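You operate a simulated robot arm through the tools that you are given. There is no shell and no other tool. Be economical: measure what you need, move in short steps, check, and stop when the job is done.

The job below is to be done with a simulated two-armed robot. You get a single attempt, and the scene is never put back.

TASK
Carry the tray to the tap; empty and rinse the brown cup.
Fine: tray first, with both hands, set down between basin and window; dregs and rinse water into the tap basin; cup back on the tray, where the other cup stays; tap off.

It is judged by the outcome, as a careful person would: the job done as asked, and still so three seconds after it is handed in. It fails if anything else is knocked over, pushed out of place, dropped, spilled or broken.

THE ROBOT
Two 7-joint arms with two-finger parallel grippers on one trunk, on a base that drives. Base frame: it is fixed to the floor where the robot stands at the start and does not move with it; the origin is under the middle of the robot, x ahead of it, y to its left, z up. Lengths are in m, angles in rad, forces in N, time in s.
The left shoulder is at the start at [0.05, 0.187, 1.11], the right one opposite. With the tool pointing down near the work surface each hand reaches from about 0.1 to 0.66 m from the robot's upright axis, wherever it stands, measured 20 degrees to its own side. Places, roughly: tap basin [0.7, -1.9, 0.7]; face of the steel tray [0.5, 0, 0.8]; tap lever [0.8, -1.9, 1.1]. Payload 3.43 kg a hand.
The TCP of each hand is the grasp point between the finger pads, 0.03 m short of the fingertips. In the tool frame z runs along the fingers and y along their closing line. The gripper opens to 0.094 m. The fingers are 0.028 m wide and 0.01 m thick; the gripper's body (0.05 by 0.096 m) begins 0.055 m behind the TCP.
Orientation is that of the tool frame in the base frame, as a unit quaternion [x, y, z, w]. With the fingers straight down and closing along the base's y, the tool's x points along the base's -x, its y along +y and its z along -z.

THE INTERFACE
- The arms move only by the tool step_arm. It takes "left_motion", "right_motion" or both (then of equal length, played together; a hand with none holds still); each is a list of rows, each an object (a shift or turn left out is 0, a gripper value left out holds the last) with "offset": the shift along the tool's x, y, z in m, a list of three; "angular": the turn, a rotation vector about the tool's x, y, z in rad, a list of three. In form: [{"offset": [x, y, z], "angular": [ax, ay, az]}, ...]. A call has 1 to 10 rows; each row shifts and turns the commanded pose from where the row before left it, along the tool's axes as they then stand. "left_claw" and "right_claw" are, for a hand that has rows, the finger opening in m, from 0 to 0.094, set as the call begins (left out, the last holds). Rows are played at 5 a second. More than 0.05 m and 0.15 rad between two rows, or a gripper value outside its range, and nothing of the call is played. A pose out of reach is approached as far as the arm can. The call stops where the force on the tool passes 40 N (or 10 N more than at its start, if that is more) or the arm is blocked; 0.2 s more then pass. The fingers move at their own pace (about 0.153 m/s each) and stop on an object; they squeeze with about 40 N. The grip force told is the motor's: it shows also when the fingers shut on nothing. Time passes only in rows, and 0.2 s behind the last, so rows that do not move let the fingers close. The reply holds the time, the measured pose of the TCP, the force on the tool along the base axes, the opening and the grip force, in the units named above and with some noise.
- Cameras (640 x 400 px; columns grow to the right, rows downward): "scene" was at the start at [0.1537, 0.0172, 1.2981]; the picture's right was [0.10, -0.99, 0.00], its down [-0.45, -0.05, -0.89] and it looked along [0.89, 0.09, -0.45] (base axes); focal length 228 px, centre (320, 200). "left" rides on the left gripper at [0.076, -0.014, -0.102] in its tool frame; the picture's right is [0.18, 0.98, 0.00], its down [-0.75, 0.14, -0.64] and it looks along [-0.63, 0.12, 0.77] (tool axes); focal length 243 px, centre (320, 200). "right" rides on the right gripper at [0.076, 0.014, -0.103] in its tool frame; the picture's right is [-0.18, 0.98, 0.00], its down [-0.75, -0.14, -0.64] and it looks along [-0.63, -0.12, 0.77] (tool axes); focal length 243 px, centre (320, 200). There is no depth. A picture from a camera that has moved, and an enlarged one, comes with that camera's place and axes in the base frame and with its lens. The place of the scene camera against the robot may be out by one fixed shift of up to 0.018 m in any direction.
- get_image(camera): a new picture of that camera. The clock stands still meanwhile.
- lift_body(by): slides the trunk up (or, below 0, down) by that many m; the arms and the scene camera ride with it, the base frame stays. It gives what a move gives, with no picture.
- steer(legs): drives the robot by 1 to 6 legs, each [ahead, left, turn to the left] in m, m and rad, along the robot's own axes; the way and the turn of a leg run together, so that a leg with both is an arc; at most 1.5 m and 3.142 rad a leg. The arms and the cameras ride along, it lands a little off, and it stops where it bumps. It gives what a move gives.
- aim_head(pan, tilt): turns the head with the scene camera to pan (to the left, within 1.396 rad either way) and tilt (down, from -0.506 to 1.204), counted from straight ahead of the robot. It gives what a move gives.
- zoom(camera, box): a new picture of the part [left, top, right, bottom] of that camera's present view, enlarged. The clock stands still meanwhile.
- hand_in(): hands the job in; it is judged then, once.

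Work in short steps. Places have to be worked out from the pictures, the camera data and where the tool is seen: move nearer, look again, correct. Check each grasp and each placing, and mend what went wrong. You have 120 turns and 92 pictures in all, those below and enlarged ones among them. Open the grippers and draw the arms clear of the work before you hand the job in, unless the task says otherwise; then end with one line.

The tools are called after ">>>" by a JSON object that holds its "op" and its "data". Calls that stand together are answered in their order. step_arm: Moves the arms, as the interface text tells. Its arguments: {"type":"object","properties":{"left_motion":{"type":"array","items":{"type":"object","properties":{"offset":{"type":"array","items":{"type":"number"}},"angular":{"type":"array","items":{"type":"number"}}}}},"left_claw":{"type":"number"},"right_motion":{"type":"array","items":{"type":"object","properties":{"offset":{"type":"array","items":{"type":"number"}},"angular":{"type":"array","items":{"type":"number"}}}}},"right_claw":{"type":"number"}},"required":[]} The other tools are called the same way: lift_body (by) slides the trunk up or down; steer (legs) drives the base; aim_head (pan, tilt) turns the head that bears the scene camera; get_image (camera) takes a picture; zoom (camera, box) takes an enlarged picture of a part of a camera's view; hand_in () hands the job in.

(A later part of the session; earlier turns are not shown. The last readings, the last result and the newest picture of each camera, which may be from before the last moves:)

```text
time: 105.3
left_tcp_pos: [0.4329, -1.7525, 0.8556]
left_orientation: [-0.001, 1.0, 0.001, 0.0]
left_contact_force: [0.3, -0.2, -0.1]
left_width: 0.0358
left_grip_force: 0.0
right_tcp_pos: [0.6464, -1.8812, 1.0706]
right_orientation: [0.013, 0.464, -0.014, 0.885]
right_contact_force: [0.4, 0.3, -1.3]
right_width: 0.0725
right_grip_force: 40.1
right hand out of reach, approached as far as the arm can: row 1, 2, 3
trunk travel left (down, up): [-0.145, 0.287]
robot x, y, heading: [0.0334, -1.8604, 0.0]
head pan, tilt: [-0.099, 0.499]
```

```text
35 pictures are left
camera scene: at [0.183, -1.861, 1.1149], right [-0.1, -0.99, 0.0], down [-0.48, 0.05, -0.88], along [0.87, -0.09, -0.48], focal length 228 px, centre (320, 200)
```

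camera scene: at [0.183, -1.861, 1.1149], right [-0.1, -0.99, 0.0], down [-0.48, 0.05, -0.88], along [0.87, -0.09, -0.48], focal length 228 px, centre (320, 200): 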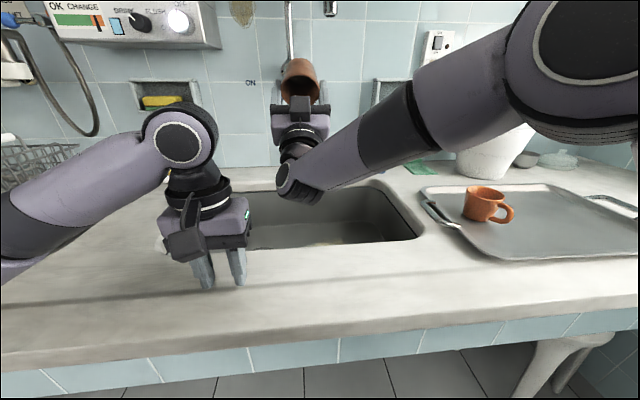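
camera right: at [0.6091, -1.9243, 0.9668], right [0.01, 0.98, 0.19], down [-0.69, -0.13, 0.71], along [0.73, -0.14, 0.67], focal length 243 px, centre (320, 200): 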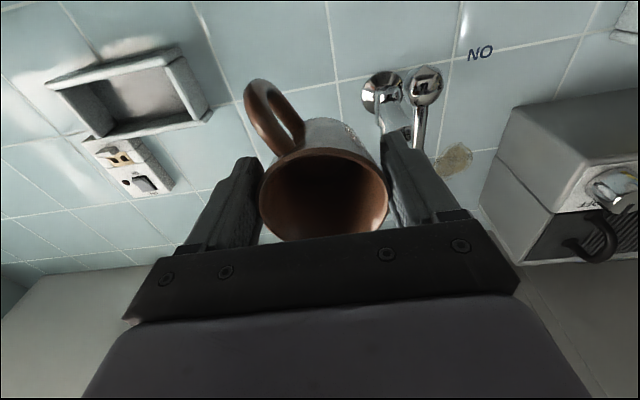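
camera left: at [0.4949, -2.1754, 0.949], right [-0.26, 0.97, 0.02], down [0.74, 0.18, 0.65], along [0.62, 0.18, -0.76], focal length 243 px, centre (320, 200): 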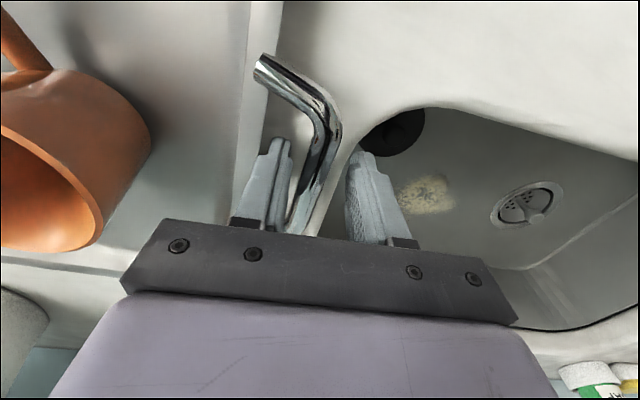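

Tilted to 125° and held: dregs are out. I tilt the cup back partway and move it to the right side of the basin, then raise the trunk again.

>>> {"op": "step_arm", "data": {"right_motion": [{"offset": [0.014, -0.02, -0.0097], "angular": [0, 0.15, 0]}, {"offset": [0.0153, -0.02, -0.0075], "angular": [0, 0.15, 0]}, {"offset": [0.0162, -0.02, -0.0051], "angular": [0, 0.15, 0]}, {"offset": [0.0168, -0.02, -0.0027], "angular": [0, 0.15, 0]}, {"offset": [0.017, -0.02, 0], "angular": [0, 0.15, 0]}, {"offset": [0.0168, -0.02, 0.0024], "angular": [0, 0.15, 0]}, {"offset": [0.0163, -0.02, 0.0049], "angular": [0, 0.15, 0]}, {}]}}

>>> {"op": "lift_body", "data": {"by": 0.18}}

>>> {"op": "get_image", "data": {"camera": "scene"}}

```text
time: 107.2
left_tcp_pos: [0.4327, -1.753, 0.8559]
left_orientation: [-0.001, 1.0, 0.001, 0.0]
left_contact_force: [0.6, -0.1, 0.6]
left_width: 0.036
left_grip_force: 0.2
right_tcp_pos: [0.6422, -2.0178, 0.9517]
right_orientation: [0.013, 0.844, -0.005, 0.536]
right_contact_force: [-0.2, -0.7, -1.2]
right_width: 0.0725
right_grip_force: 39.8
trunk travel left (down, up): [-0.145, 0.287]
robot x, y, heading: [0.033, -1.8592, -0.003]
head pan, tilt: [-0.099, 0.499]
```

```text
time: 109.2
left_tcp_pos: [0.4328, -1.7528, 1.0368]
left_orientation: [-0.001, 1.0, 0.001, 0.0]
left_contact_force: [-0.5, -0.2, -0.2]
left_width: 0.036
left_grip_force: 0.0
right_tcp_pos: [0.6428, -2.0179, 1.1314]
right_orientation: [0.014, 0.843, -0.006, 0.537]
right_contact_force: [-0.6, -0.1, -0.8]
right_width: 0.0725
right_grip_force: 40.5
trunk travel left (down, up): [-0.325, 0.107]
robot x, y, heading: [0.033, -1.8594, 0.002]
head pan, tilt: [-0.099, 0.499]
```

```text
34 pictures are left
camera scene: at [0.1831, -1.8611, 1.2948], right [-0.1, -0.99, 0.0], down [-0.48, 0.05, -0.88], along [0.87, -0.09, -0.48], focal length 228 px, centre (320, 200)
```

scene: 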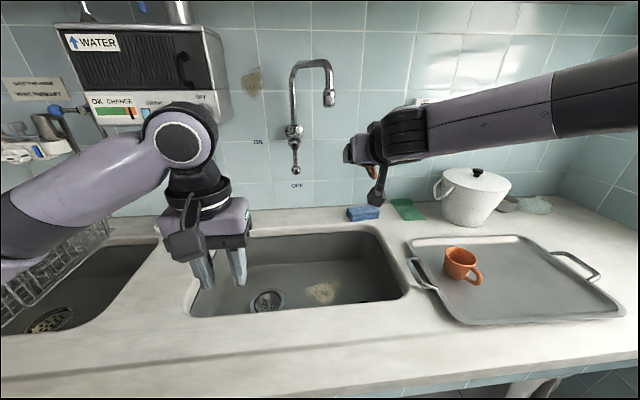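

Clear view. Now the left hand: I swing it to point forward in front of the lever ball, at about [0.68,-1.858,1.05].

>>> {"op": "step_arm", "data": {"left_motion": [{"offset": [-0.0247, -0.0105, 0], "angular": [0, -0.15, 0]}, {"offset": [-0.0244, -0.0105, 0.0037], "angular": [0, -0.15, 0]}, {"offset": [-0.0236, -0.0105, 0.0073], "angular": [0, -0.15, 0]}, {"offset": [-0.0222, -0.0105, 0.0107], "angular": [0, -0.15, 0]}, {"offset": [-0.0204, -0.0105, 0.014], "angular": [0, -0.15, 0]}, {"offset": [-0.0181, -0.0105, 0.0168], "angular": [0, -0.15, 0]}, {"offset": [-0.0154, -0.0105, 0.0193], "angular": [0, -0.15, 0]}, {"offset": [-0.0123, -0.0105, 0.0214], "angular": [0, -0.15, 0]}, {"offset": [-0.0089, -0.0105, 0.023], "angular": [0, -0.15, 0]}, {"offset": [-0.0054, -0.0105, 0.0241], "angular": [0, -0.15, 0]}], "left_claw": 0.05}}

>>> {"op": "get_image", "data": {"camera": "scene"}}

>>> {"op": "get_image", "data": {"camera": "left"}}

```text
time: 111.3
left_tcp_pos: [0.6811, -1.8582, 1.036]
left_orientation: [0.0, 0.732, 0.001, 0.681]
left_contact_force: [0.0, 0.0, 1.1]
left_width: 0.0501
left_grip_force: 0.0
right_tcp_pos: [0.6425, -2.0166, 1.1311]
right_orientation: [0.014, 0.844, -0.006, 0.536]
right_contact_force: [-0.1, 0.3, -1.9]
right_width: 0.0726
right_grip_force: 40.7
trunk travel left (down, up): [-0.325, 0.107]
robot x, y, heading: [0.0309, -1.8568, -0.003]
head pan, tilt: [-0.099, 0.499]
```

```text
33 pictures are left
camera scene: at [0.1832, -1.8613, 1.2949], right [-0.1, -0.99, 0.0], down [-0.48, 0.05, -0.88], along [0.87, -0.09, -0.48], focal length 228 px, centre (320, 200)
```

scene: 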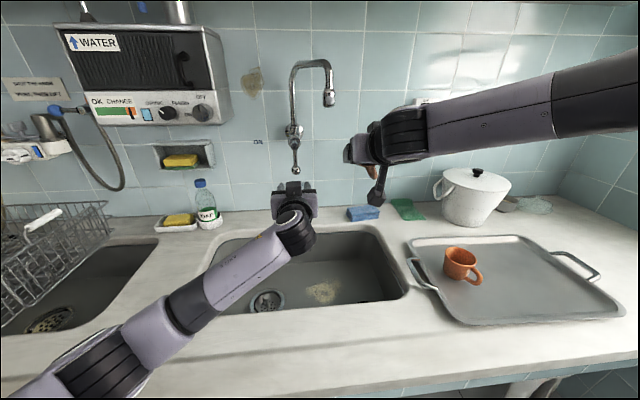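

```text
32 pictures are left
camera left: at [0.5739, -1.8736, 0.9666], right [-0.01, 0.98, -0.18], down [-0.59, 0.14, 0.8], along [0.81, 0.12, 0.57], focal length 243 px, centre (320, 200)
```

left: 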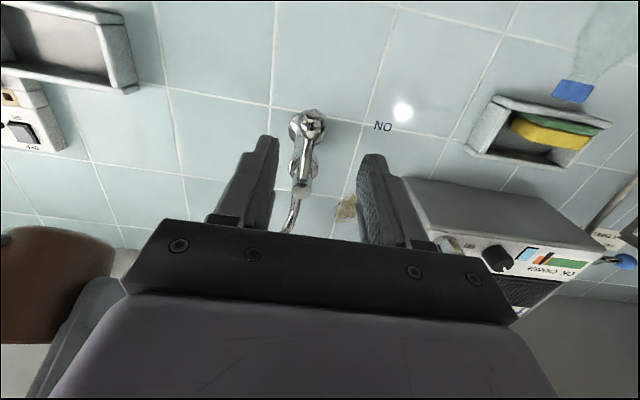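

The ball reads ≈[0.807,-1.865,1.041] from the left camera. I align with it and advance 9 cm, fingers open around it.

>>> {"op": "step_arm", "data": {"left_motion": [{"offset": [-0.005, -0.007, 0], "angular": [0, -0.07, 0]}, {"offset": [0, 0, 0.03]}, {"offset": [0, 0, 0.03]}, {"offset": [0, 0, 0.03]}, {}]}}

>>> {"op": "get_image", "data": {"camera": "left"}}

>>> {"op": "zoom", "data": {"camera": "scene", "box": [230, 100, 370, 240]}}

```text
time: 112.5
left_tcp_pos: [0.7711, -1.8632, 1.0417]
left_orientation: [0.0, 0.708, 0.001, 0.706]
left_contact_force: [0.5, 0.7, 0.3]
left_width: 0.0499
left_grip_force: 0.2
right_tcp_pos: [0.6424, -2.0168, 1.1308]
right_orientation: [0.013, 0.843, -0.006, 0.537]
right_contact_force: [0.0, -0.4, -1.5]
right_width: 0.0723
right_grip_force: 40.6
trunk travel left (down, up): [-0.325, 0.107]
robot x, y, heading: [0.0302, -1.863, -0.005]
head pan, tilt: [-0.099, 0.499]
```

```text
31 pictures are left
camera left: at [0.6687, -1.8794, 0.9642], right [0.0, 0.98, -0.18], down [-0.64, 0.14, 0.76], along [0.77, 0.12, 0.63], focal length 243 px, centre (320, 200)
```

left: 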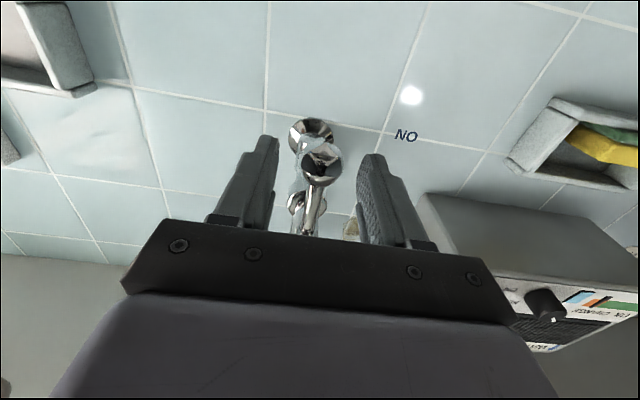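

```text
2.86 times, centred on (300, 170) of scene
camera zoom: at [0.1829, -1.861, 1.2949], right [-0.1, -0.99, 0.0], down [-0.48, 0.05, -0.88], along [0.87, -0.09, -0.48], focal length 650 px, centre (377, 286)
```

zoom: 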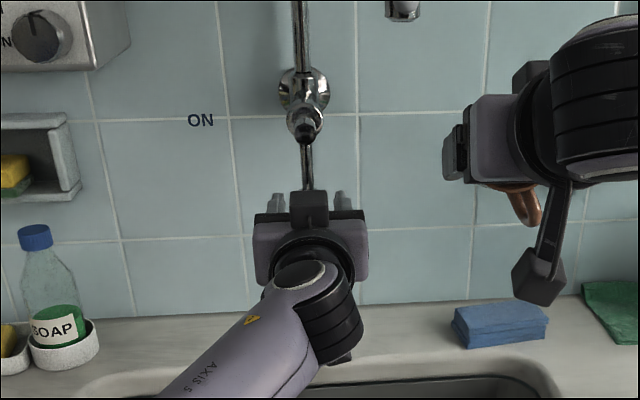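

Ball refined to [0.79,-1.865,1.036], right between the fingers. I advance 2 cm and close on it.

>>> {"op": "step_arm", "data": {"left_motion": [{"offset": [0.004, -0.002, 0.012]}, {"offset": [0, 0, 0.01]}, {}]}}

>>> {"op": "step_arm", "data": {"left_motion": [{}, {}, {}], "left_claw": 0.0}}

>>> {"op": "get_image", "data": {"camera": "left"}}

```text
time: 113.3
left_tcp_pos: [0.8009, -1.8441, 1.0298]
left_orientation: [-0.007, 0.71, 0.015, 0.704]
left_contact_force: [-1.4, -2.1, -2.5]
left_width: 0.0501
left_grip_force: 0.1
right_tcp_pos: [0.6422, -2.0175, 1.1325]
right_orientation: [0.014, 0.844, -0.006, 0.537]
right_contact_force: [0.3, -0.1, -1.9]
right_width: 0.0724
right_grip_force: 40.0
trunk travel left (down, up): [-0.325, 0.107]
robot x, y, heading: [0.0302, -1.8604, 0.003]
head pan, tilt: [-0.099, 0.499]
```

```text
time: 114.2
left_tcp_pos: [0.8011, -1.8432, 1.0307]
left_orientation: [-0.01, 0.711, 0.014, 0.703]
left_contact_force: [-16.7, -1.0, -18.3]
left_width: 0.0322
left_grip_force: 44.6
right_tcp_pos: [0.6417, -2.0173, 1.1311]
right_orientation: [0.014, 0.844, -0.006, 0.537]
right_contact_force: [0.3, -0.7, -1.9]
right_width: 0.0723
right_grip_force: 39.8
trunk travel left (down, up): [-0.325, 0.107]
robot x, y, heading: [0.0291, -1.8589, -0.004]
head pan, tilt: [-0.099, 0.499]
```

```text
29 pictures are left
camera left: at [0.6975, -1.8616, 0.9547], right [-0.04, 0.98, -0.18], down [-0.64, 0.12, 0.76], along [0.77, 0.14, 0.62], focal length 243 px, centre (320, 200)
```

left: 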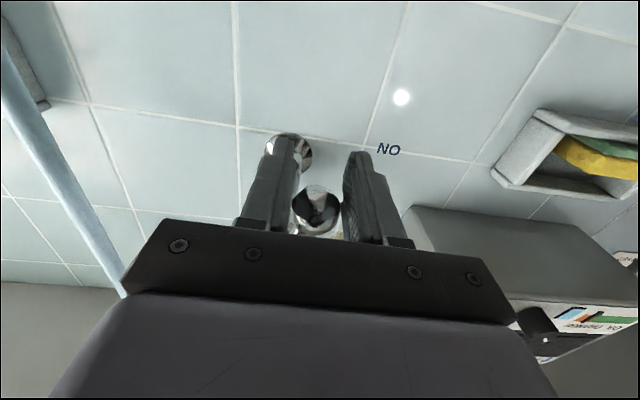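

The water started trickling: the lever has already moved slightly and its ball is now gripped. I follow the arc to the left and upward, rotating the wrist along.

>>> {"op": "step_arm", "data": {"left_motion": [{"offset": [-0.0051, 0.0145, 0], "angular": [0, 0, 0.14]}, {"offset": [-0.0093, 0.0119, 0], "angular": [0, 0, 0.14]}, {"offset": [-0.0132, 0.0078, 0], "angular": [0, 0, 0.14]}, {}]}}

>>> {"op": "get_image", "data": {"camera": "scene"}}

```text
time: 114.8
left_tcp_pos: [0.7951, -1.8323, 1.0321]
left_orientation: [0.101, 0.715, 0.112, 0.682]
left_contact_force: [-2.6, 4.6, -12.1]
left_width: 0.0298
left_grip_force: 44.8
right_tcp_pos: [0.6427, -2.0172, 1.1315]
right_orientation: [0.014, 0.844, -0.006, 0.537]
right_contact_force: [-0.5, -0.9, -0.9]
right_width: 0.0725
right_grip_force: 40.6
trunk travel left (down, up): [-0.325, 0.107]
robot x, y, heading: [0.0308, -1.8587, -0.002]
head pan, tilt: [-0.099, 0.499]
stopped in row 3 (left hand): the force on the tool passed its limit (the readings are from after the stop); the commanded pose is now the measured one
```

```text
28 pictures are left
camera scene: at [0.1834, -1.8607, 1.2953], right [-0.1, -0.99, 0.0], down [-0.48, 0.05, -0.88], along [0.87, -0.09, -0.48], focal length 228 px, centre (320, 200)
```

scene: 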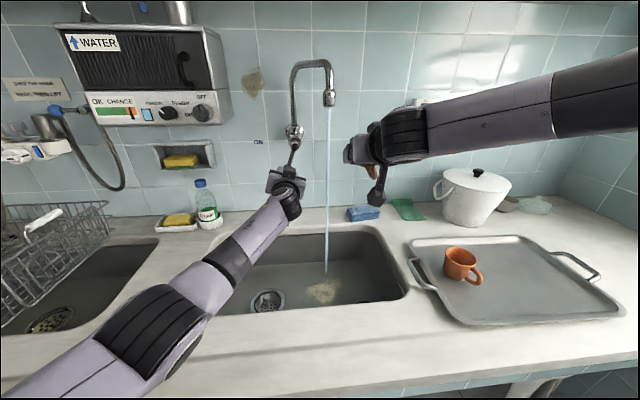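

Water is running as a steady stream into the basin; that is enough. I release the lever and draw the left hand back.

>>> {"op": "step_arm", "data": {"left_motion": [{}, {}, {"offset": [0, 0, -0.03]}, {"offset": [0, 0, -0.045]}, {"offset": [0, 0, -0.045]}, {"offset": [0, 0.03, -0.03]}, {"offset": [0, 0.04, 0]}, {}], "left_claw": 0.065}}

>>> {"op": "get_image", "data": {"camera": "scene"}}

>>> {"op": "zoom", "data": {"camera": "scene", "box": [230, 40, 390, 240]}}

```text
time: 116.6
left_tcp_pos: [0.642, -1.7708, 1.0654]
left_orientation: [0.105, 0.711, 0.111, 0.686]
left_contact_force: [0.0, 1.2, 0.4]
left_width: 0.065
left_grip_force: 0.0
right_tcp_pos: [0.6425, -2.017, 1.1312]
right_orientation: [0.014, 0.843, -0.006, 0.538]
right_contact_force: [-0.5, -0.4, -1.9]
right_width: 0.0723
right_grip_force: 40.3
trunk travel left (down, up): [-0.325, 0.107]
robot x, y, heading: [0.0316, -1.8604, 0.003]
head pan, tilt: [-0.099, 0.499]
```

```text
27 pictures are left
camera scene: at [0.1831, -1.8611, 1.2949], right [-0.1, -0.99, 0.0], down [-0.48, 0.05, -0.88], along [0.87, -0.09, -0.48], focal length 228 px, centre (320, 200)
```

scene: 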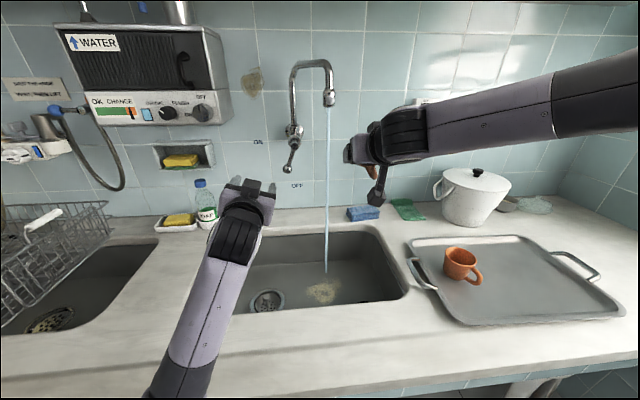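

```text
2.00 times, centred on (310, 140) of scene
camera zoom: at [0.1831, -1.8611, 1.2949], right [-0.1, -0.99, 0.0], down [-0.48, 0.05, -0.88], along [0.87, -0.09, -0.48], focal length 455 px, centre (340, 320)
```

zoom: 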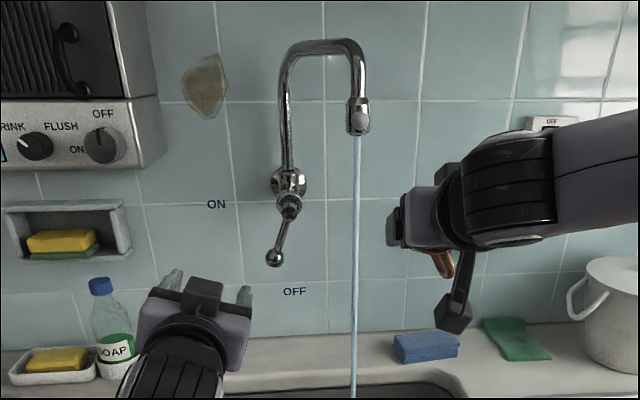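

The stream falls at about [0.79,-1.957]. To reach under it I try moving the base 4 cm closer.

>>> {"op": "steer", "data": {"legs": [[0.04, 0, 0]]}}

```text
time: 117.5
left_tcp_pos: [0.6821, -1.7706, 1.064]
left_orientation: [0.104, 0.711, 0.111, 0.687]
left_contact_force: [-0.3, 0.6, -0.5]
left_width: 0.0651
left_grip_force: 0.1
right_tcp_pos: [0.6829, -2.0186, 1.131]
right_orientation: [0.014, 0.844, -0.006, 0.536]
right_contact_force: [-0.3, -0.2, -0.9]
right_width: 0.0724
right_grip_force: 40.3
trunk travel left (down, up): [-0.325, 0.107]
robot x, y, heading: [0.0709, -1.8619, -0.004]
head pan, tilt: [-0.099, 0.499]
```

There is room (x=0.071). I bring the cup to ~39° tilt, line it up in y just short of the stream.

>>> {"op": "step_arm", "data": {"right_motion": [{"offset": [0.027, 0, 0.0128], "angular": [0, 0.15, 0]}, {"offset": [0.025, 0, 0.0167], "angular": [0, 0.15, 0]}, {"offset": [0.022, 0, 0.0202], "angular": [0, 0.15, 0]}, {"offset": [0, 0.03, 0]}, {"offset": [0, 0.031, 0]}, {}]}}

>>> {"op": "get_image", "data": {"camera": "scene"}}

>>> {"op": "get_image", "data": {"camera": "right"}}

```text
time: 118.9
left_tcp_pos: [0.6817, -1.7709, 1.0652]
left_orientation: [0.105, 0.711, 0.11, 0.687]
left_contact_force: [0.8, -0.4, -0.9]
left_width: 0.0653
left_grip_force: 0.1
right_tcp_pos: [0.6833, -1.9565, 1.041]
right_orientation: [0.015, 0.942, -0.003, 0.334]
right_contact_force: [0.0, 0.1, -1.7]
right_width: 0.0725
right_grip_force: 40.1
trunk travel left (down, up): [-0.325, 0.107]
robot x, y, heading: [0.0701, -1.8592, -0.002]
head pan, tilt: [-0.099, 0.499]
```

```text
25 pictures are left
camera scene: at [0.2223, -1.8613, 1.2949], right [-0.1, -0.99, 0.0], down [-0.48, 0.05, -0.88], along [0.87, -0.09, -0.48], focal length 228 px, centre (320, 200)
```

scene: 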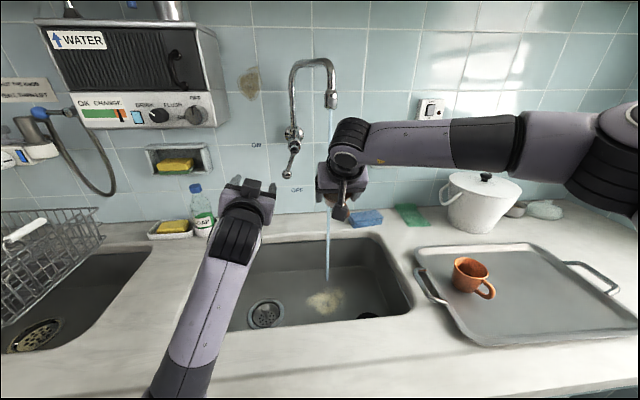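

```text
24 pictures are left
camera right: at [0.5592, -1.9398, 1.0723], right [0.17, 0.98, 0.12], down [0.17, -0.15, 0.97], along [0.97, -0.15, -0.2], focal length 243 px, centre (320, 200)
```

right: 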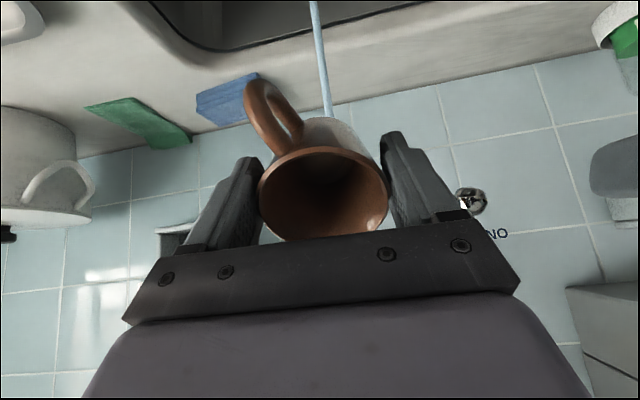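

The stream's y matches the cup (−1.955). I advance 7 cm and look.

>>> {"op": "step_arm", "data": {"right_motion": [{"offset": [-0.0272, 0, 0.022]}, {"offset": [-0.0272, 0, 0.022]}, {}]}}

>>> {"op": "get_image", "data": {"camera": "right"}}

>>> {"op": "zoom", "data": {"camera": "scene", "box": [260, 60, 420, 240]}}

```text
time: 119.7
left_tcp_pos: [0.6841, -1.7705, 1.0659]
left_orientation: [0.104, 0.711, 0.11, 0.687]
left_contact_force: [0.4, -0.6, 0.6]
left_width: 0.065
left_grip_force: 0.1
right_tcp_pos: [0.7528, -1.9581, 1.0418]
right_orientation: [0.014, 0.942, -0.003, 0.336]
right_contact_force: [1.2, 0.0, -1.3]
right_width: 0.0723
right_grip_force: 39.9
trunk travel left (down, up): [-0.325, 0.107]
robot x, y, heading: [0.0698, -1.8592, -0.003]
head pan, tilt: [-0.099, 0.499]
```

```text
23 pictures are left
camera right: at [0.6285, -1.9416, 1.0727], right [0.17, 0.98, 0.12], down [0.17, -0.15, 0.97], along [0.97, -0.15, -0.2], focal length 243 px, centre (320, 200)
```

right: 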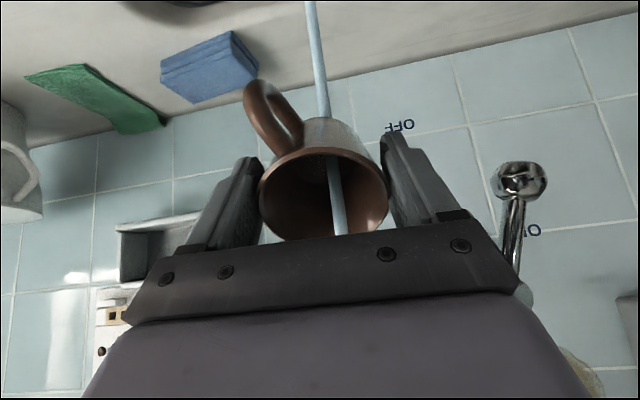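

```text
2.22 times, centred on (340, 150) of scene
camera zoom: at [0.2222, -1.8613, 1.2949], right [-0.1, -0.99, 0.0], down [-0.48, 0.05, -0.88], along [0.87, -0.09, -0.48], focal length 506 px, centre (276, 311)
```

zoom: 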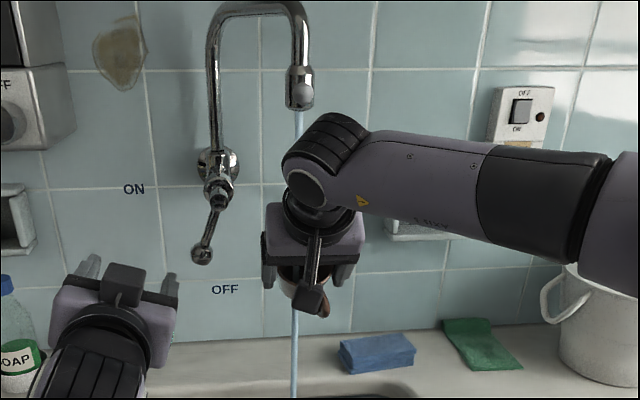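

The stream still passes at the cup's far wall, so it needs ~3 cm more. I go forward and down along the tool, keeping the wrist clear of the spout.

>>> {"op": "step_arm", "data": {"right_motion": [{"offset": [-0.0015, 0.0015, 0.014]}, {"offset": [-0.0015, 0.0015, 0.014]}, {"offset": [-0.0015, 0, 0.014]}, {}]}}

>>> {"op": "get_image", "data": {"camera": "right"}}

>>> {"op": "get_image", "data": {"camera": "left"}}

```text
time: 120.7
left_tcp_pos: [0.6822, -1.7707, 1.0639]
left_orientation: [0.104, 0.711, 0.11, 0.687]
left_contact_force: [0.5, 0.1, -1.0]
left_width: 0.0649
left_grip_force: 0.0
right_tcp_pos: [0.7833, -1.9566, 1.014]
right_orientation: [0.014, 0.942, -0.002, 0.336]
right_contact_force: [1.5, -0.5, -2.4]
right_width: 0.0726
right_grip_force: 39.5
trunk travel left (down, up): [-0.325, 0.107]
robot x, y, heading: [0.0714, -1.861, -0.001]
head pan, tilt: [-0.099, 0.499]
```

```text
21 pictures are left
camera right: at [0.6594, -1.9396, 1.0445], right [0.17, 0.98, 0.12], down [0.17, -0.15, 0.97], along [0.97, -0.15, -0.2], focal length 243 px, centre (320, 200)
```

right: 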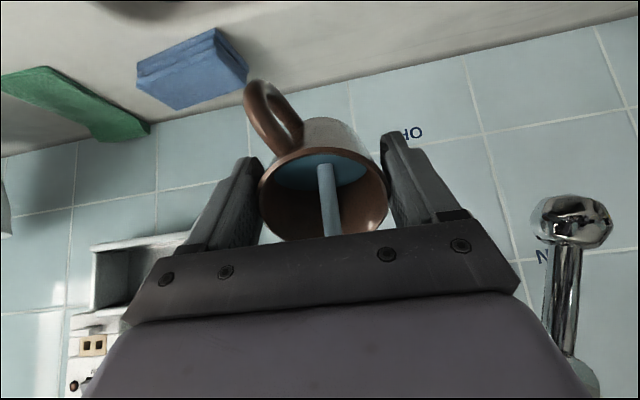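

```text
20 pictures are left
camera left: at [0.5778, -1.7645, 0.9905], right [-0.01, 0.99, 0.12], down [-0.62, -0.1, 0.78], along [0.79, -0.07, 0.61], focal length 243 px, centre (320, 200)
```

left: 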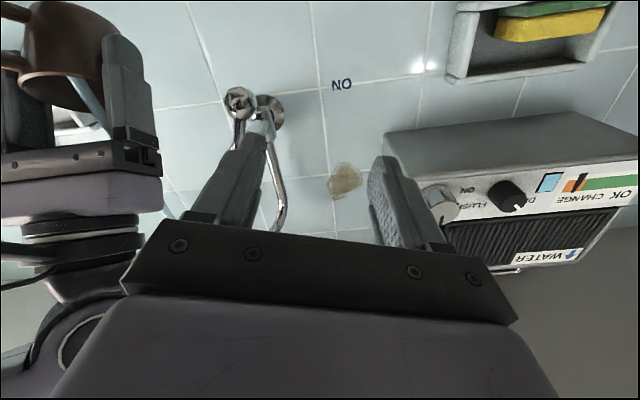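

The cup is filling — water surface visible inside. I hold it for a couple of seconds.

>>> {"op": "step_arm", "data": {"right_motion": [{}, {}, {}, {}, {}, {}, {}, {}, {}, {}]}}

>>> {"op": "get_image", "data": {"camera": "right"}}

```text
time: 122.9
left_tcp_pos: [0.6837, -1.7709, 1.0645]
left_orientation: [0.104, 0.711, 0.111, 0.687]
left_contact_force: [-0.4, -0.7, 0.1]
left_width: 0.0651
left_grip_force: 0.0
right_tcp_pos: [0.7835, -1.9564, 1.0147]
right_orientation: [0.014, 0.942, -0.003, 0.335]
right_contact_force: [0.8, 1.0, -2.6]
right_width: 0.0723
right_grip_force: 39.8
trunk travel left (down, up): [-0.325, 0.107]
robot x, y, heading: [0.0675, -1.8602, -0.005]
head pan, tilt: [-0.099, 0.499]
```

```text
19 pictures are left
camera right: at [0.6593, -1.9398, 1.0446], right [0.17, 0.98, 0.12], down [0.17, -0.15, 0.97], along [0.97, -0.15, -0.2], focal length 243 px, centre (320, 200)
```

right: 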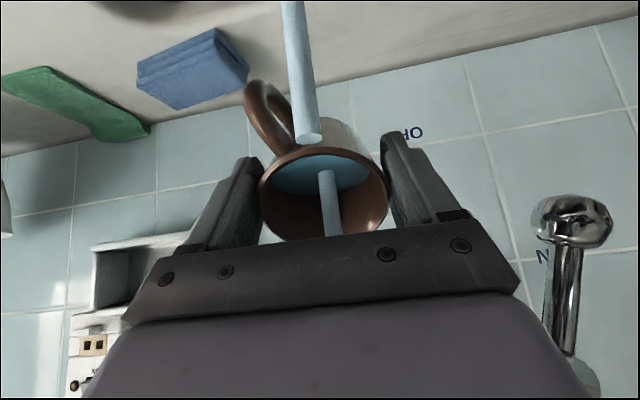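

Filled to overflowing into the basin: well rinsed. I withdraw it from the stream and tip it over the basin, while the left hand folds back.

>>> {"op": "step_arm", "data": {"left_motion": [{"angular": [0, 0, -0.145]}, {"angular": [0, 0, -0.145]}, {"offset": [0, 0.005, -0.0245], "angular": [0, 0.15, 0]}, {"offset": [0.0037, 0.005, -0.0242], "angular": [0, 0.15, 0]}, {"offset": [0.0073, 0.005, -0.0234], "angular": [0, 0.15, 0]}, {"offset": [0.0107, 0.005, -0.022], "angular": [0, 0.15, 0]}, {"offset": [0.0138, 0.005, -0.0202], "angular": [0, 0.15, 0]}, {"offset": [0.0167, 0.005, -0.0179], "angular": [0, 0.15, 0]}, {"offset": [0.0192, 0.005, -0.0152], "angular": [0, 0.15, 0]}, {"offset": [0.0213, 0.005, -0.0122], "angular": [0, 0.15, 0]}], "right_motion": [{"offset": [0.0311, 0, -0.0252]}, {"offset": [0.0311, 0, -0.0252]}, {"offset": [-0.0083, 0, -0.0165], "angular": [0, -0.15, 0]}, {"offset": [-0.0106, 0, -0.0152], "angular": [0, -0.15, 0]}, {"offset": [-0.0127, 0, -0.0133], "angular": [0, -0.15, 0]}, {"offset": [-0.0146, 0, -0.0113], "angular": [0, -0.15, 0]}, {"offset": [-0.0162, 0, -0.009], "angular": [0, -0.15, 0]}, {"offset": [-0.0172, 0, -0.0065], "angular": [0, -0.15, 0]}, {}, {}]}}

>>> {"op": "get_image", "data": {"camera": "scene"}}

```text
time: 123.9
left_tcp_pos: [0.6504, -1.7087, 1.0431]
left_orientation: [0.006, 0.803, 0.091, 0.589]
left_contact_force: [0.6, -0.2, 0.0]
left_width: 0.0651
left_grip_force: 0.1
right_tcp_pos: [0.6959, -1.9547, 1.0445]
right_orientation: [0.015, 0.89, -0.005, 0.456]
right_contact_force: [0.0, -0.1, -0.9]
right_width: 0.0724
right_grip_force: 39.8
trunk travel left (down, up): [-0.325, 0.107]
robot x, y, heading: [0.0709, -1.859, -0.001]
head pan, tilt: [-0.099, 0.499]
stopped in row 4 (left hand): the arm was blocked; the commanded pose is now the measured one
```

```text
18 pictures are left
camera scene: at [0.2225, -1.8613, 1.2949], right [-0.1, -0.99, 0.0], down [-0.48, 0.05, -0.88], along [0.87, -0.09, -0.48], focal length 228 px, centre (320, 200)
```

scene: 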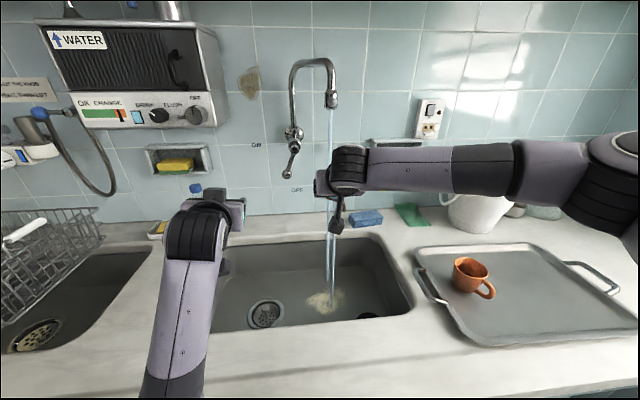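

The left arm's elbow is touching the counter edge since the base came forward. I finish tipping with the right hand first, then back the base off 4 cm.

>>> {"op": "step_arm", "data": {"right_motion": [{"offset": [-0.015, 0, -0.01], "angular": [0, -0.15, 0]}, {"offset": [-0.0166, 0, -0.0076], "angular": [0, -0.15, 0]}, {"offset": [-0.0172, 0, -0.005], "angular": [0, -0.15, 0]}, {"offset": [-0.0178, 0, -0.0025], "angular": [0, -0.15, 0]}, {}, {}]}}

>>> {"op": "steer", "data": {"legs": [[-0.04, 0, 0]]}}

>>> {"op": "get_image", "data": {"camera": "scene"}}

```text
time: 125.3
left_tcp_pos: [0.6492, -1.7085, 1.0431]
left_orientation: [0.006, 0.803, 0.091, 0.588]
left_contact_force: [-0.2, -0.2, -0.8]
left_width: 0.0649
left_grip_force: 0.1
right_tcp_pos: [0.6993, -1.9524, 1.1164]
right_orientation: [0.012, 0.715, -0.008, 0.699]
right_contact_force: [0.5, -0.7, -1.1]
right_width: 0.0722
right_grip_force: 39.8
trunk travel left (down, up): [-0.325, 0.107]
robot x, y, heading: [0.0681, -1.8582, -0.001]
head pan, tilt: [-0.099, 0.499]
```

```text
time: 126.2
left_tcp_pos: [0.6087, -1.7092, 1.0442]
left_orientation: [0.006, 0.803, 0.091, 0.588]
left_contact_force: [-0.6, 0.4, 0.1]
left_width: 0.0649
left_grip_force: 0.1
right_tcp_pos: [0.6577, -1.9538, 1.1168]
right_orientation: [0.013, 0.715, -0.009, 0.699]
right_contact_force: [-0.7, -0.1, -1.5]
right_width: 0.0725
right_grip_force: 39.7
trunk travel left (down, up): [-0.325, 0.107]
robot x, y, heading: [0.0276, -1.8582, -0.003]
head pan, tilt: [-0.099, 0.499]
```

```text
17 pictures are left
camera scene: at [0.1812, -1.8612, 1.295], right [-0.1, -0.99, 0.0], down [-0.48, 0.05, -0.88], along [0.87, -0.09, -0.48], focal length 228 px, centre (320, 200)
```

scene: 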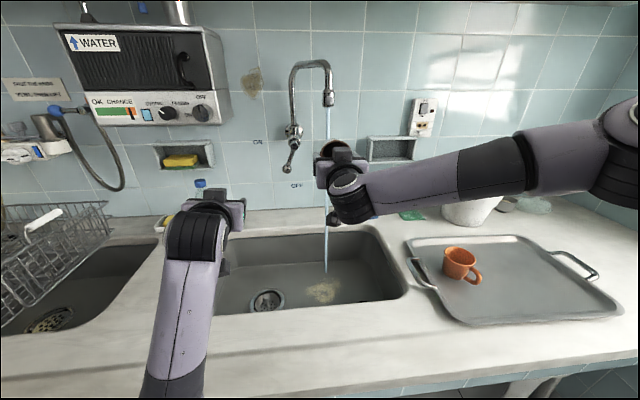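

The water is out of the cup at 89° (I'll tip further later). Now the tap off: I square the left hand, closed, to the left of the lever ball, and shift the cup aside.

>>> {"op": "step_arm", "data": {"left_motion": [{"angular": [0.04, -0.101, -0.046]}, {"angular": [0.04, -0.101, -0.046]}, {"angular": [0.04, -0.101, -0.046]}, {"offset": [-0.004, -0.034, 0.03]}, {"offset": [0, -0.038, 0.03]}, {"offset": [0, 0, 0.03]}, {}], "right_motion": [{"offset": [0, -0.02, 0]}, {"offset": [0, -0.02, 0]}, {"offset": [0, -0.02, 0]}, {}, {}, {}, {}], "left_claw": 0.0}}

>>> {"op": "get_image", "data": {"camera": "left"}}

```text
time: 127.5
left_tcp_pos: [0.6895, -1.7204, 1.0276]
left_orientation: [0.014, 0.707, 0.073, 0.703]
left_contact_force: [-0.3, -0.5, -0.5]
left_width: 0.0
left_grip_force: 33.3
right_tcp_pos: [0.657, -2.0134, 1.1161]
right_orientation: [0.014, 0.716, -0.01, 0.698]
right_contact_force: [-0.4, 0.0, -1.0]
right_width: 0.0724
right_grip_force: 39.6
trunk travel left (down, up): [-0.325, 0.107]
robot x, y, heading: [0.0271, -1.859, -0.006]
head pan, tilt: [-0.099, 0.499]
stopped in row 6 (left hand): the arm was blocked; the commanded pose is now the measured one
```

```text
16 pictures are left
camera left: at [0.5879, -1.7351, 0.9486], right [-0.08, 0.99, -0.06], down [-0.64, -0.01, 0.77], along [0.76, 0.1, 0.64], focal length 243 px, centre (320, 200)
```

left: 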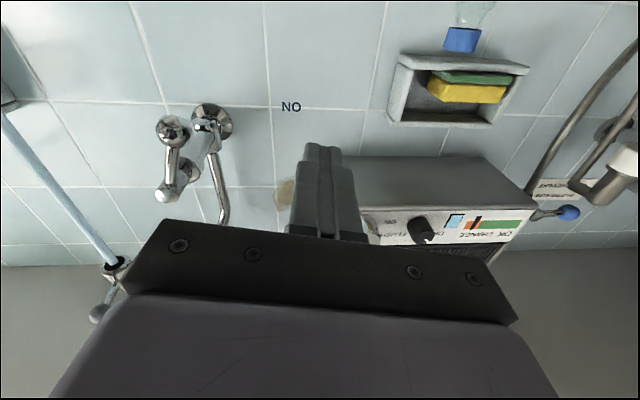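

The left arm is blocked somewhere again; I look at its elbow.

>>> {"op": "aim_head", "data": {"pan": 0.7, "tilt": 0.9}}

>>> {"op": "get_image", "data": {"camera": "scene"}}

```text
time: 128.6
left_tcp_pos: [0.6893, -1.7201, 1.0269]
left_orientation: [0.014, 0.707, 0.073, 0.703]
left_contact_force: [-1.4, 1.0, -0.8]
left_width: 0.0001
left_grip_force: 33.1
right_tcp_pos: [0.657, -2.0145, 1.1166]
right_orientation: [0.013, 0.715, -0.009, 0.698]
right_contact_force: [-0.8, 0.7, -1.6]
right_width: 0.0723
right_grip_force: 39.9
trunk travel left (down, up): [-0.325, 0.107]
robot x, y, heading: [0.0307, -1.8621, -0.006]
head pan, tilt: [0.7, 0.901]
```

```text
15 pictures are left
camera scene: at [0.1494, -1.8034, 1.2611], right [0.64, -0.77, 0.0], down [-0.6, -0.5, -0.62], along [0.48, 0.4, -0.78], focal length 228 px, centre (320, 200)
```

scene: 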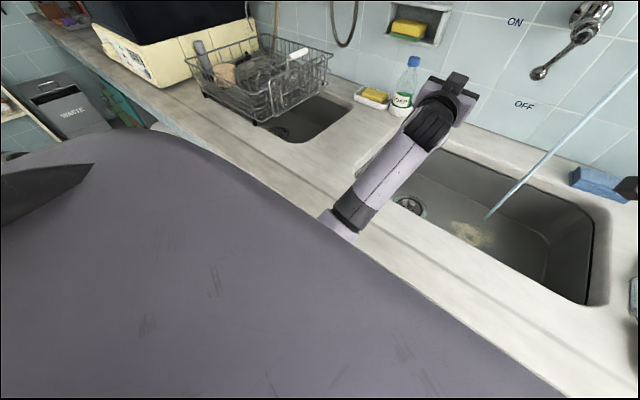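

The elbow rests low at the counter's front edge. I raise the trunk by 0.1 to free it, then bring the left hand back to the ball's left side from above.

>>> {"op": "lift_body", "data": {"by": 0.1}}

>>> {"op": "step_arm", "data": {"left_motion": [{"angular": [0.083, -0.006, -0.12]}, {"offset": [0, -0.02, 0]}, {"offset": [0.02, -0.02, 0.003]}, {"offset": [0.02, -0.02, 0.003]}, {"offset": [0.02, -0.005, 0.003]}, {"offset": [0.019, 0, 0]}, {}]}}

>>> {"op": "get_image", "data": {"camera": "left"}}

```text
time: 130.0
left_tcp_pos: [0.6892, -1.7202, 1.1262]
left_orientation: [0.014, 0.707, 0.073, 0.703]
left_contact_force: [-0.3, -0.2, -0.8]
left_width: 0.0
left_grip_force: 32.9
right_tcp_pos: [0.6574, -2.0127, 1.2149]
right_orientation: [0.013, 0.716, -0.009, 0.698]
right_contact_force: [0.7, 0.6, -2.3]
right_width: 0.0726
right_grip_force: 40.6
trunk travel left (down, up): [-0.425, 0.007]
robot x, y, heading: [0.0316, -1.8639, -0.003]
head pan, tilt: [0.7, 0.901]
```

```text
time: 131.0
left_tcp_pos: [0.7099, -1.7052, 1.0811]
left_orientation: [0.016, 0.699, 0.081, 0.711]
left_contact_force: [0.1, 0.1, 0.4]
left_width: 0.0
left_grip_force: 33.2
right_tcp_pos: [0.656, -2.0139, 1.2158]
right_orientation: [0.013, 0.716, -0.009, 0.698]
right_contact_force: [0.0, 0.4, -1.3]
right_width: 0.0726
right_grip_force: 40.0
trunk travel left (down, up): [-0.425, 0.007]
robot x, y, heading: [0.0282, -1.8588, -0.001]
head pan, tilt: [0.7, 0.901]
stopped in row 5 (left hand): the arm was blocked; the commanded pose is now the measured one
```

```text
14 pictures are left
camera left: at [0.61, -1.72, 1.0002], right [-0.09, 0.99, -0.05], down [-0.66, -0.02, 0.75], along [0.75, 0.1, 0.66], focal length 243 px, centre (320, 200)
```

left: 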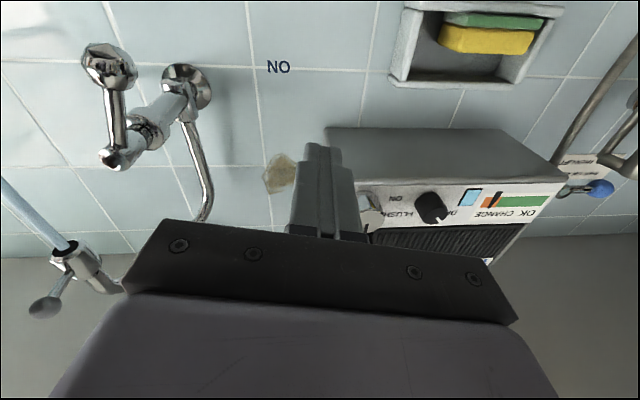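

The left arm is blocked only in −y, likely an awkward elbow against the robot's own trunk. I fold it back toward its initial posture so I can redo the approach that worked.

>>> {"op": "step_arm", "data": {"left_motion": [{"offset": [0, 0.02, -0.03]}, {"offset": [0, 0.01, -0.03], "angular": [0.07, 0.01, -0.1]}, {"offset": [0, 0.005, -0.0245], "angular": [0, 0.15, 0]}, {"offset": [0.0037, 0.005, -0.0242], "angular": [0, 0.15, 0]}, {"offset": [0.0073, 0.005, -0.0234], "angular": [0, 0.15, 0]}, {"offset": [0.0107, 0.005, -0.022], "angular": [0, 0.15, 0]}, {"offset": [0.0138, 0.005, -0.0202], "angular": [0, 0.15, 0]}, {"offset": [0.0167, 0, -0.0179], "angular": [0, 0.15, 0]}, {"offset": [0.0192, 0, -0.0152], "angular": [0, 0.15, 0]}, {"offset": [0.0213, 0, -0.0122], "angular": [0, 0.15, 0]}]}}

```text
time: 133.0
left_tcp_pos: [0.5009, -1.6022, 1.0516]
left_orientation: [-0.027, 0.956, 0.1, 0.275]
left_contact_force: [-0.5, -0.1, -0.1]
left_width: 0.0
left_grip_force: 33.4
left hand out of reach, approached as far as the arm can: row 9, 10
right_tcp_pos: [0.6579, -2.0138, 1.2145]
right_orientation: [0.013, 0.716, -0.009, 0.698]
right_contact_force: [0.2, 0.2, -1.7]
right_width: 0.0723
right_grip_force: 39.9
trunk travel left (down, up): [-0.425, 0.007]
robot x, y, heading: [0.0293, -1.8619, -0.004]
head pan, tilt: [0.7, 0.901]
stopped in row 10 (left hand): the arm was blocked; the commanded pose is now the measured one
```

Still constrained. I raise the hand while turning it upright, which should bring the elbow up.

>>> {"op": "step_arm", "data": {"left_motion": [{"offset": [0, 0.01, -0.04]}, {"offset": [0, 0.01, -0.04]}, {"offset": [0.01, 0, -0.035], "angular": [0.05, 0.135, 0.012]}, {"offset": [0.01, 0, -0.03], "angular": [0.05, 0.135, 0.012]}, {"offset": [0.01, 0, -0.02], "angular": [0.05, 0.135, 0.012]}, {"offset": [0.01, 0, -0.02], "angular": [0.05, 0.135, 0.012]}, {}]}}

>>> {"op": "aim_head", "data": {"pan": 0.4, "tilt": 0.6}}

>>> {"op": "get_image", "data": {"camera": "scene"}}

```text
time: 133.5
left_tcp_pos: [0.4843, -1.5475, 1.0828]
left_orientation: [-0.048, 0.947, 0.163, 0.272]
left_contact_force: [-0.2, 0.3, 0.6]
left_width: 0.0002
left_grip_force: 32.8
left hand out of reach, approached as far as the arm can: row 1, 2
right_tcp_pos: [0.6569, -2.0147, 1.2155]
right_orientation: [0.013, 0.715, -0.009, 0.699]
right_contact_force: [-0.5, 0.3, -0.8]
right_width: 0.0726
right_grip_force: 39.8
trunk travel left (down, up): [-0.425, 0.007]
robot x, y, heading: [0.0298, -1.8579, -0.007]
head pan, tilt: [0.7, 0.901]
stopped in row 2 (left hand): the arm was blocked; the commanded pose is now the measured one
```

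```text
time: 134.3
left_tcp_pos: [0.4842, -1.5471, 1.0825]
left_orientation: [-0.048, 0.947, 0.164, 0.272]
left_contact_force: [0.1, 0.5, 0.0]
left_width: 0.0
left_grip_force: 32.6
right_tcp_pos: [0.6572, -2.0129, 1.2154]
right_orientation: [0.012, 0.716, -0.008, 0.698]
right_contact_force: [0.4, 0.0, -2.0]
right_width: 0.0727
right_grip_force: 40.1
trunk travel left (down, up): [-0.425, 0.007]
robot x, y, heading: [0.028, -1.8578, -0.004]
head pan, tilt: [0.4, 0.6]
```

```text
13 pictures are left
camera scene: at [0.1729, -1.8172, 1.3857], right [0.39, -0.92, 0.0], down [-0.52, -0.22, -0.82], along [0.76, 0.32, -0.57], focal length 228 px, centre (320, 200)
```

scene: 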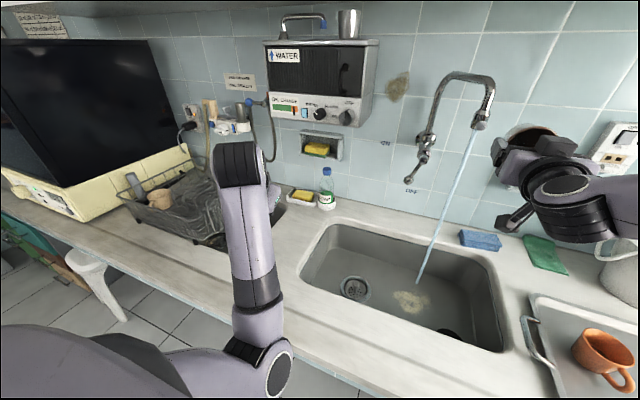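

The left elbow has swung low and inward, trapped at the counter edge. Before backing off to free it, I set the cup upright so no leftover drips outside the basin.

>>> {"op": "step_arm", "data": {"right_motion": [{"offset": [0.014, 0, 0.0004], "angular": [0, 0.15, 0]}, {"offset": [0.0138, 0, 0.0025], "angular": [0, 0.15, 0]}, {"offset": [0.0133, 0, 0.0045], "angular": [0, 0.15, 0]}, {"offset": [0.0124, 0, 0.0065], "angular": [0, 0.15, 0]}, {"offset": [0.0113, 0, 0.0083], "angular": [0, 0.15, 0]}, {"offset": [0.01, 0, 0.0099], "angular": [0, 0.15, 0]}, {"offset": [0.0084, 0, 0.0112], "angular": [0, 0.15, 0]}, {"offset": [0.0066, 0, 0.0123], "angular": [0, 0.15, 0]}, {"angular": [0, 0.15, 0]}, {}]}}

>>> {"op": "steer", "data": {"legs": [[-0.2, 0, 0.005]]}}

```text
time: 136.5
left_tcp_pos: [0.4842, -1.548, 1.0828]
left_orientation: [-0.048, 0.947, 0.164, 0.272]
left_contact_force: [0.6, -0.2, 0.9]
left_width: 0.0003
left_grip_force: 33.3
right_tcp_pos: [0.6573, -2.0136, 1.1041]
right_orientation: [0.015, 0.995, 0.002, 0.097]
right_contact_force: [-0.9, 0.1, -1.7]
right_width: 0.0724
right_grip_force: 40.2
trunk travel left (down, up): [-0.425, 0.007]
robot x, y, heading: [0.0257, -1.8576, -0.007]
head pan, tilt: [0.4, 0.6]
```

```text
time: 138.1
left_tcp_pos: [0.2811, -1.5474, 1.0834]
left_orientation: [-0.05, 0.947, 0.164, 0.272]
left_contact_force: [-0.4, 0.0, 0.3]
left_width: 0.0
left_grip_force: 32.7
right_tcp_pos: [0.4557, -2.0109, 1.1043]
right_orientation: [0.014, 0.995, 0.001, 0.098]
right_contact_force: [-0.4, 1.1, -1.7]
right_width: 0.0723
right_grip_force: 40.4
trunk travel left (down, up): [-0.425, 0.007]
robot x, y, heading: [-0.1716, -1.8608, 0.002]
head pan, tilt: [0.4, 0.6]
```

Free of the counter now. I turn the left hand upright and bring it back to its starting posture relative to the robot.

>>> {"op": "step_arm", "data": {"left_motion": [{"offset": [0, 0, -0.02], "angular": [0.067, 0.11, 0.02]}, {"offset": [0, 0, -0.02], "angular": [0.067, 0.11, 0.02]}, {"offset": [0, 0, -0.02], "angular": [0.067, 0.11, 0.02]}, {"offset": [0, 0, -0.02], "angular": [0.067, 0.11, 0.02]}, {"offset": [0, 0, -0.02], "angular": [0.067, 0.11, 0.02]}, {"offset": [0.026, -0.037, -0.014]}, {"offset": [0.026, -0.037, -0.014]}, {"offset": [0.026, -0.037, -0.014]}, {"offset": [0.026, -0.037, -0.014]}, {"offset": [0.026, -0.037, -0.014]}]}}

>>> {"op": "get_image", "data": {"camera": "scene"}}

```text
time: 140.3
left_tcp_pos: [0.324, -1.5047, 1.1566]
left_orientation: [-0.002, 1.0, -0.002, 0.002]
left_contact_force: [-0.8, -0.1, 0.9]
left_width: 0.0
left_grip_force: 33.2
left hand out of reach, approached as far as the arm can: row 1, 2, 3, 4, 6, 7, 8, 9, 10
right_tcp_pos: [0.4576, -2.0108, 1.1045]
right_orientation: [0.014, 0.995, 0.001, 0.098]
right_contact_force: [0.1, 0.6, -1.5]
right_width: 0.0724
right_grip_force: 39.8
trunk travel left (down, up): [-0.425, 0.007]
robot x, y, heading: [-0.1737, -1.8633, 0.004]
head pan, tilt: [0.4, 0.6]
```

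```text
12 pictures are left
camera scene: at [-0.0281, -1.8166, 1.3858], right [0.39, -0.92, 0.0], down [-0.52, -0.22, -0.82], along [0.76, 0.32, -0.57], focal length 228 px, centre (320, 200)
```

scene: 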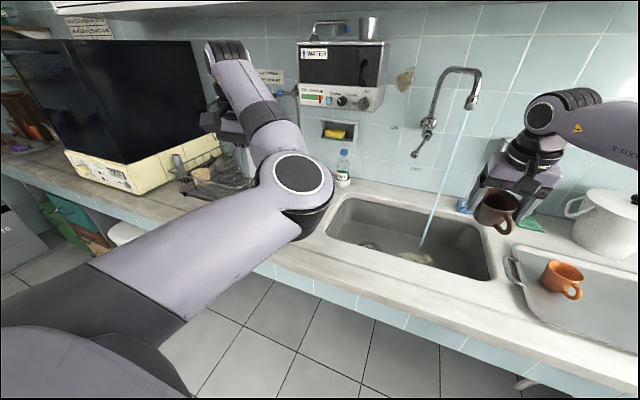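

The left arm is stuck in an elbow-in branch; I'll park it and use the healthy right arm for the tap after setting down the cup. I check the cup's inside and fold the left arm back, letting its wrist turn.

>>> {"op": "step_arm", "data": {"left_motion": [{"offset": [0.02, 0, -0.01], "angular": [0, 0, -0.15]}, {"offset": [0.0198, 0.003, -0.01], "angular": [0, 0, -0.15]}, {"offset": [0.0191, 0.0059, -0.01], "angular": [0, 0, -0.15]}, {"offset": [0.018, 0.0087, -0.01], "angular": [0, 0, -0.15]}, {"offset": [0.0165, 0.0113, -0.01], "angular": [0, 0, -0.15]}, {"offset": [0.0146, 0.0136, -0.01], "angular": [0, 0, -0.15]}, {"offset": [0.0124, 0.0157, 0], "angular": [0, 0, -0.15]}, {"offset": [0.01, 0.0173, 0], "angular": [0, 0, -0.15]}, {}]}}

>>> {"op": "get_image", "data": {"camera": "right"}}

```text
time: 142.3
left_tcp_pos: [0.1731, -1.4492, 1.2208]
left_orientation: [-0.571, 0.821, -0.003, 0.001]
left_contact_force: [0.0, 0.3, -0.8]
left_width: 0.0001
left_grip_force: 32.8
left hand out of reach, approached as far as the arm can: row 1, 2, 3, 4, 6, 7
right_tcp_pos: [0.4571, -2.0113, 1.1043]
right_orientation: [0.014, 0.995, 0.001, 0.098]
right_contact_force: [-0.1, -0.4, -1.5]
right_width: 0.0725
right_grip_force: 40.2
trunk travel left (down, up): [-0.425, 0.007]
robot x, y, heading: [-0.1698, -1.8594, 0.0]
head pan, tilt: [0.4, 0.6]
```

```text
11 pictures are left
camera right: at [0.3622, -1.9953, 1.1885], right [0.21, 0.98, 0.04], down [0.61, -0.16, 0.78], along [0.76, -0.14, -0.63], focal length 243 px, centre (320, 200)
```

right: 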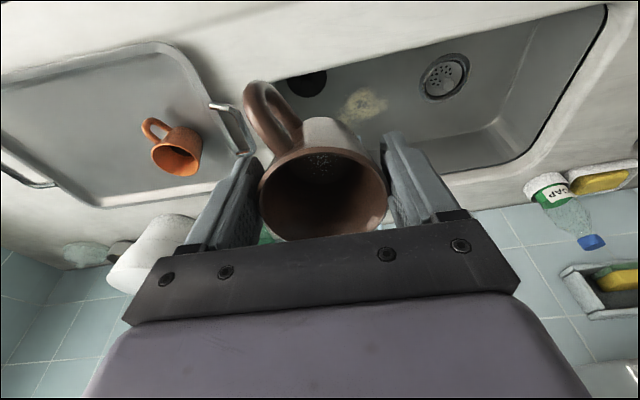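

Inside, the cup shows only droplets — dregs gone. For good measure I return over the basin and tip it well past horizontal once more.

>>> {"op": "steer", "data": {"legs": [[0.2, 0, 0]]}}

>>> {"op": "step_arm", "data": {"right_motion": [{"offset": [-0.005, 0.01, 0], "angular": [0, -0.15, 0]}, {"offset": [-0.005, 0.01, 0], "angular": [0, -0.15, 0]}, {"offset": [-0.005, 0.01, 0], "angular": [0, -0.15, 0]}, {"offset": [-0.005, 0.01, 0], "angular": [0, -0.15, 0]}, {"offset": [-0.005, 0, 0], "angular": [0, -0.15, 0]}, {"offset": [-0.005, 0, 0], "angular": [0, -0.15, 0]}, {"offset": [-0.005, 0, 0], "angular": [0, -0.15, 0]}, {"offset": [-0.005, 0, 0], "angular": [0, -0.15, 0]}, {"angular": [0, -0.15, 0]}, {}]}}

>>> {"op": "lift_body", "data": {"by": -0.2}}

```text
time: 143.9
left_tcp_pos: [0.3706, -1.4485, 1.2181]
left_orientation: [-0.57, 0.822, -0.001, -0.001]
left_contact_force: [-0.5, -0.4, -1.0]
left_width: 0.0
left_grip_force: 33.3
right_tcp_pos: [0.6568, -2.0097, 1.1036]
right_orientation: [0.013, 0.995, 0.0, 0.098]
right_contact_force: [0.1, -0.5, -1.8]
right_width: 0.0722
right_grip_force: 40.2
trunk travel left (down, up): [-0.425, 0.007]
robot x, y, heading: [0.0241, -1.8592, 0.004]
head pan, tilt: [0.4, 0.6]
```

```text
time: 146.1
left_tcp_pos: [0.3699, -1.4475, 1.22]
left_orientation: [-0.571, 0.821, -0.002, 0.001]
left_contact_force: [0.2, -0.3, 0.8]
left_width: 0.0
left_grip_force: 32.7
right_tcp_pos: [0.6835, -1.9663, 1.1324]
right_orientation: [0.012, 0.717, -0.008, 0.697]
right_contact_force: [-0.9, 0.3, -1.4]
right_width: 0.0725
right_grip_force: 40.4
right hand out of reach, approached as far as the arm can: row 9
trunk travel left (down, up): [-0.425, 0.007]
robot x, y, heading: [0.0244, -1.8589, 0.001]
head pan, tilt: [0.4, 0.6]
```

```text
time: 148.3
left_tcp_pos: [0.3693, -1.4459, 1.0187]
left_orientation: [-0.571, 0.821, -0.001, 0.0]
left_contact_force: [-0.9, -0.2, 0.0]
left_width: 0.0
left_grip_force: 32.8
right_tcp_pos: [0.6846, -1.9662, 0.931]
right_orientation: [0.013, 0.717, -0.009, 0.697]
right_contact_force: [0.4, -0.2, -2.1]
right_width: 0.0724
right_grip_force: 39.8
trunk travel left (down, up): [-0.225, 0.207]
robot x, y, heading: [0.0253, -1.8569, 0.004]
head pan, tilt: [0.4, 0.6]
```

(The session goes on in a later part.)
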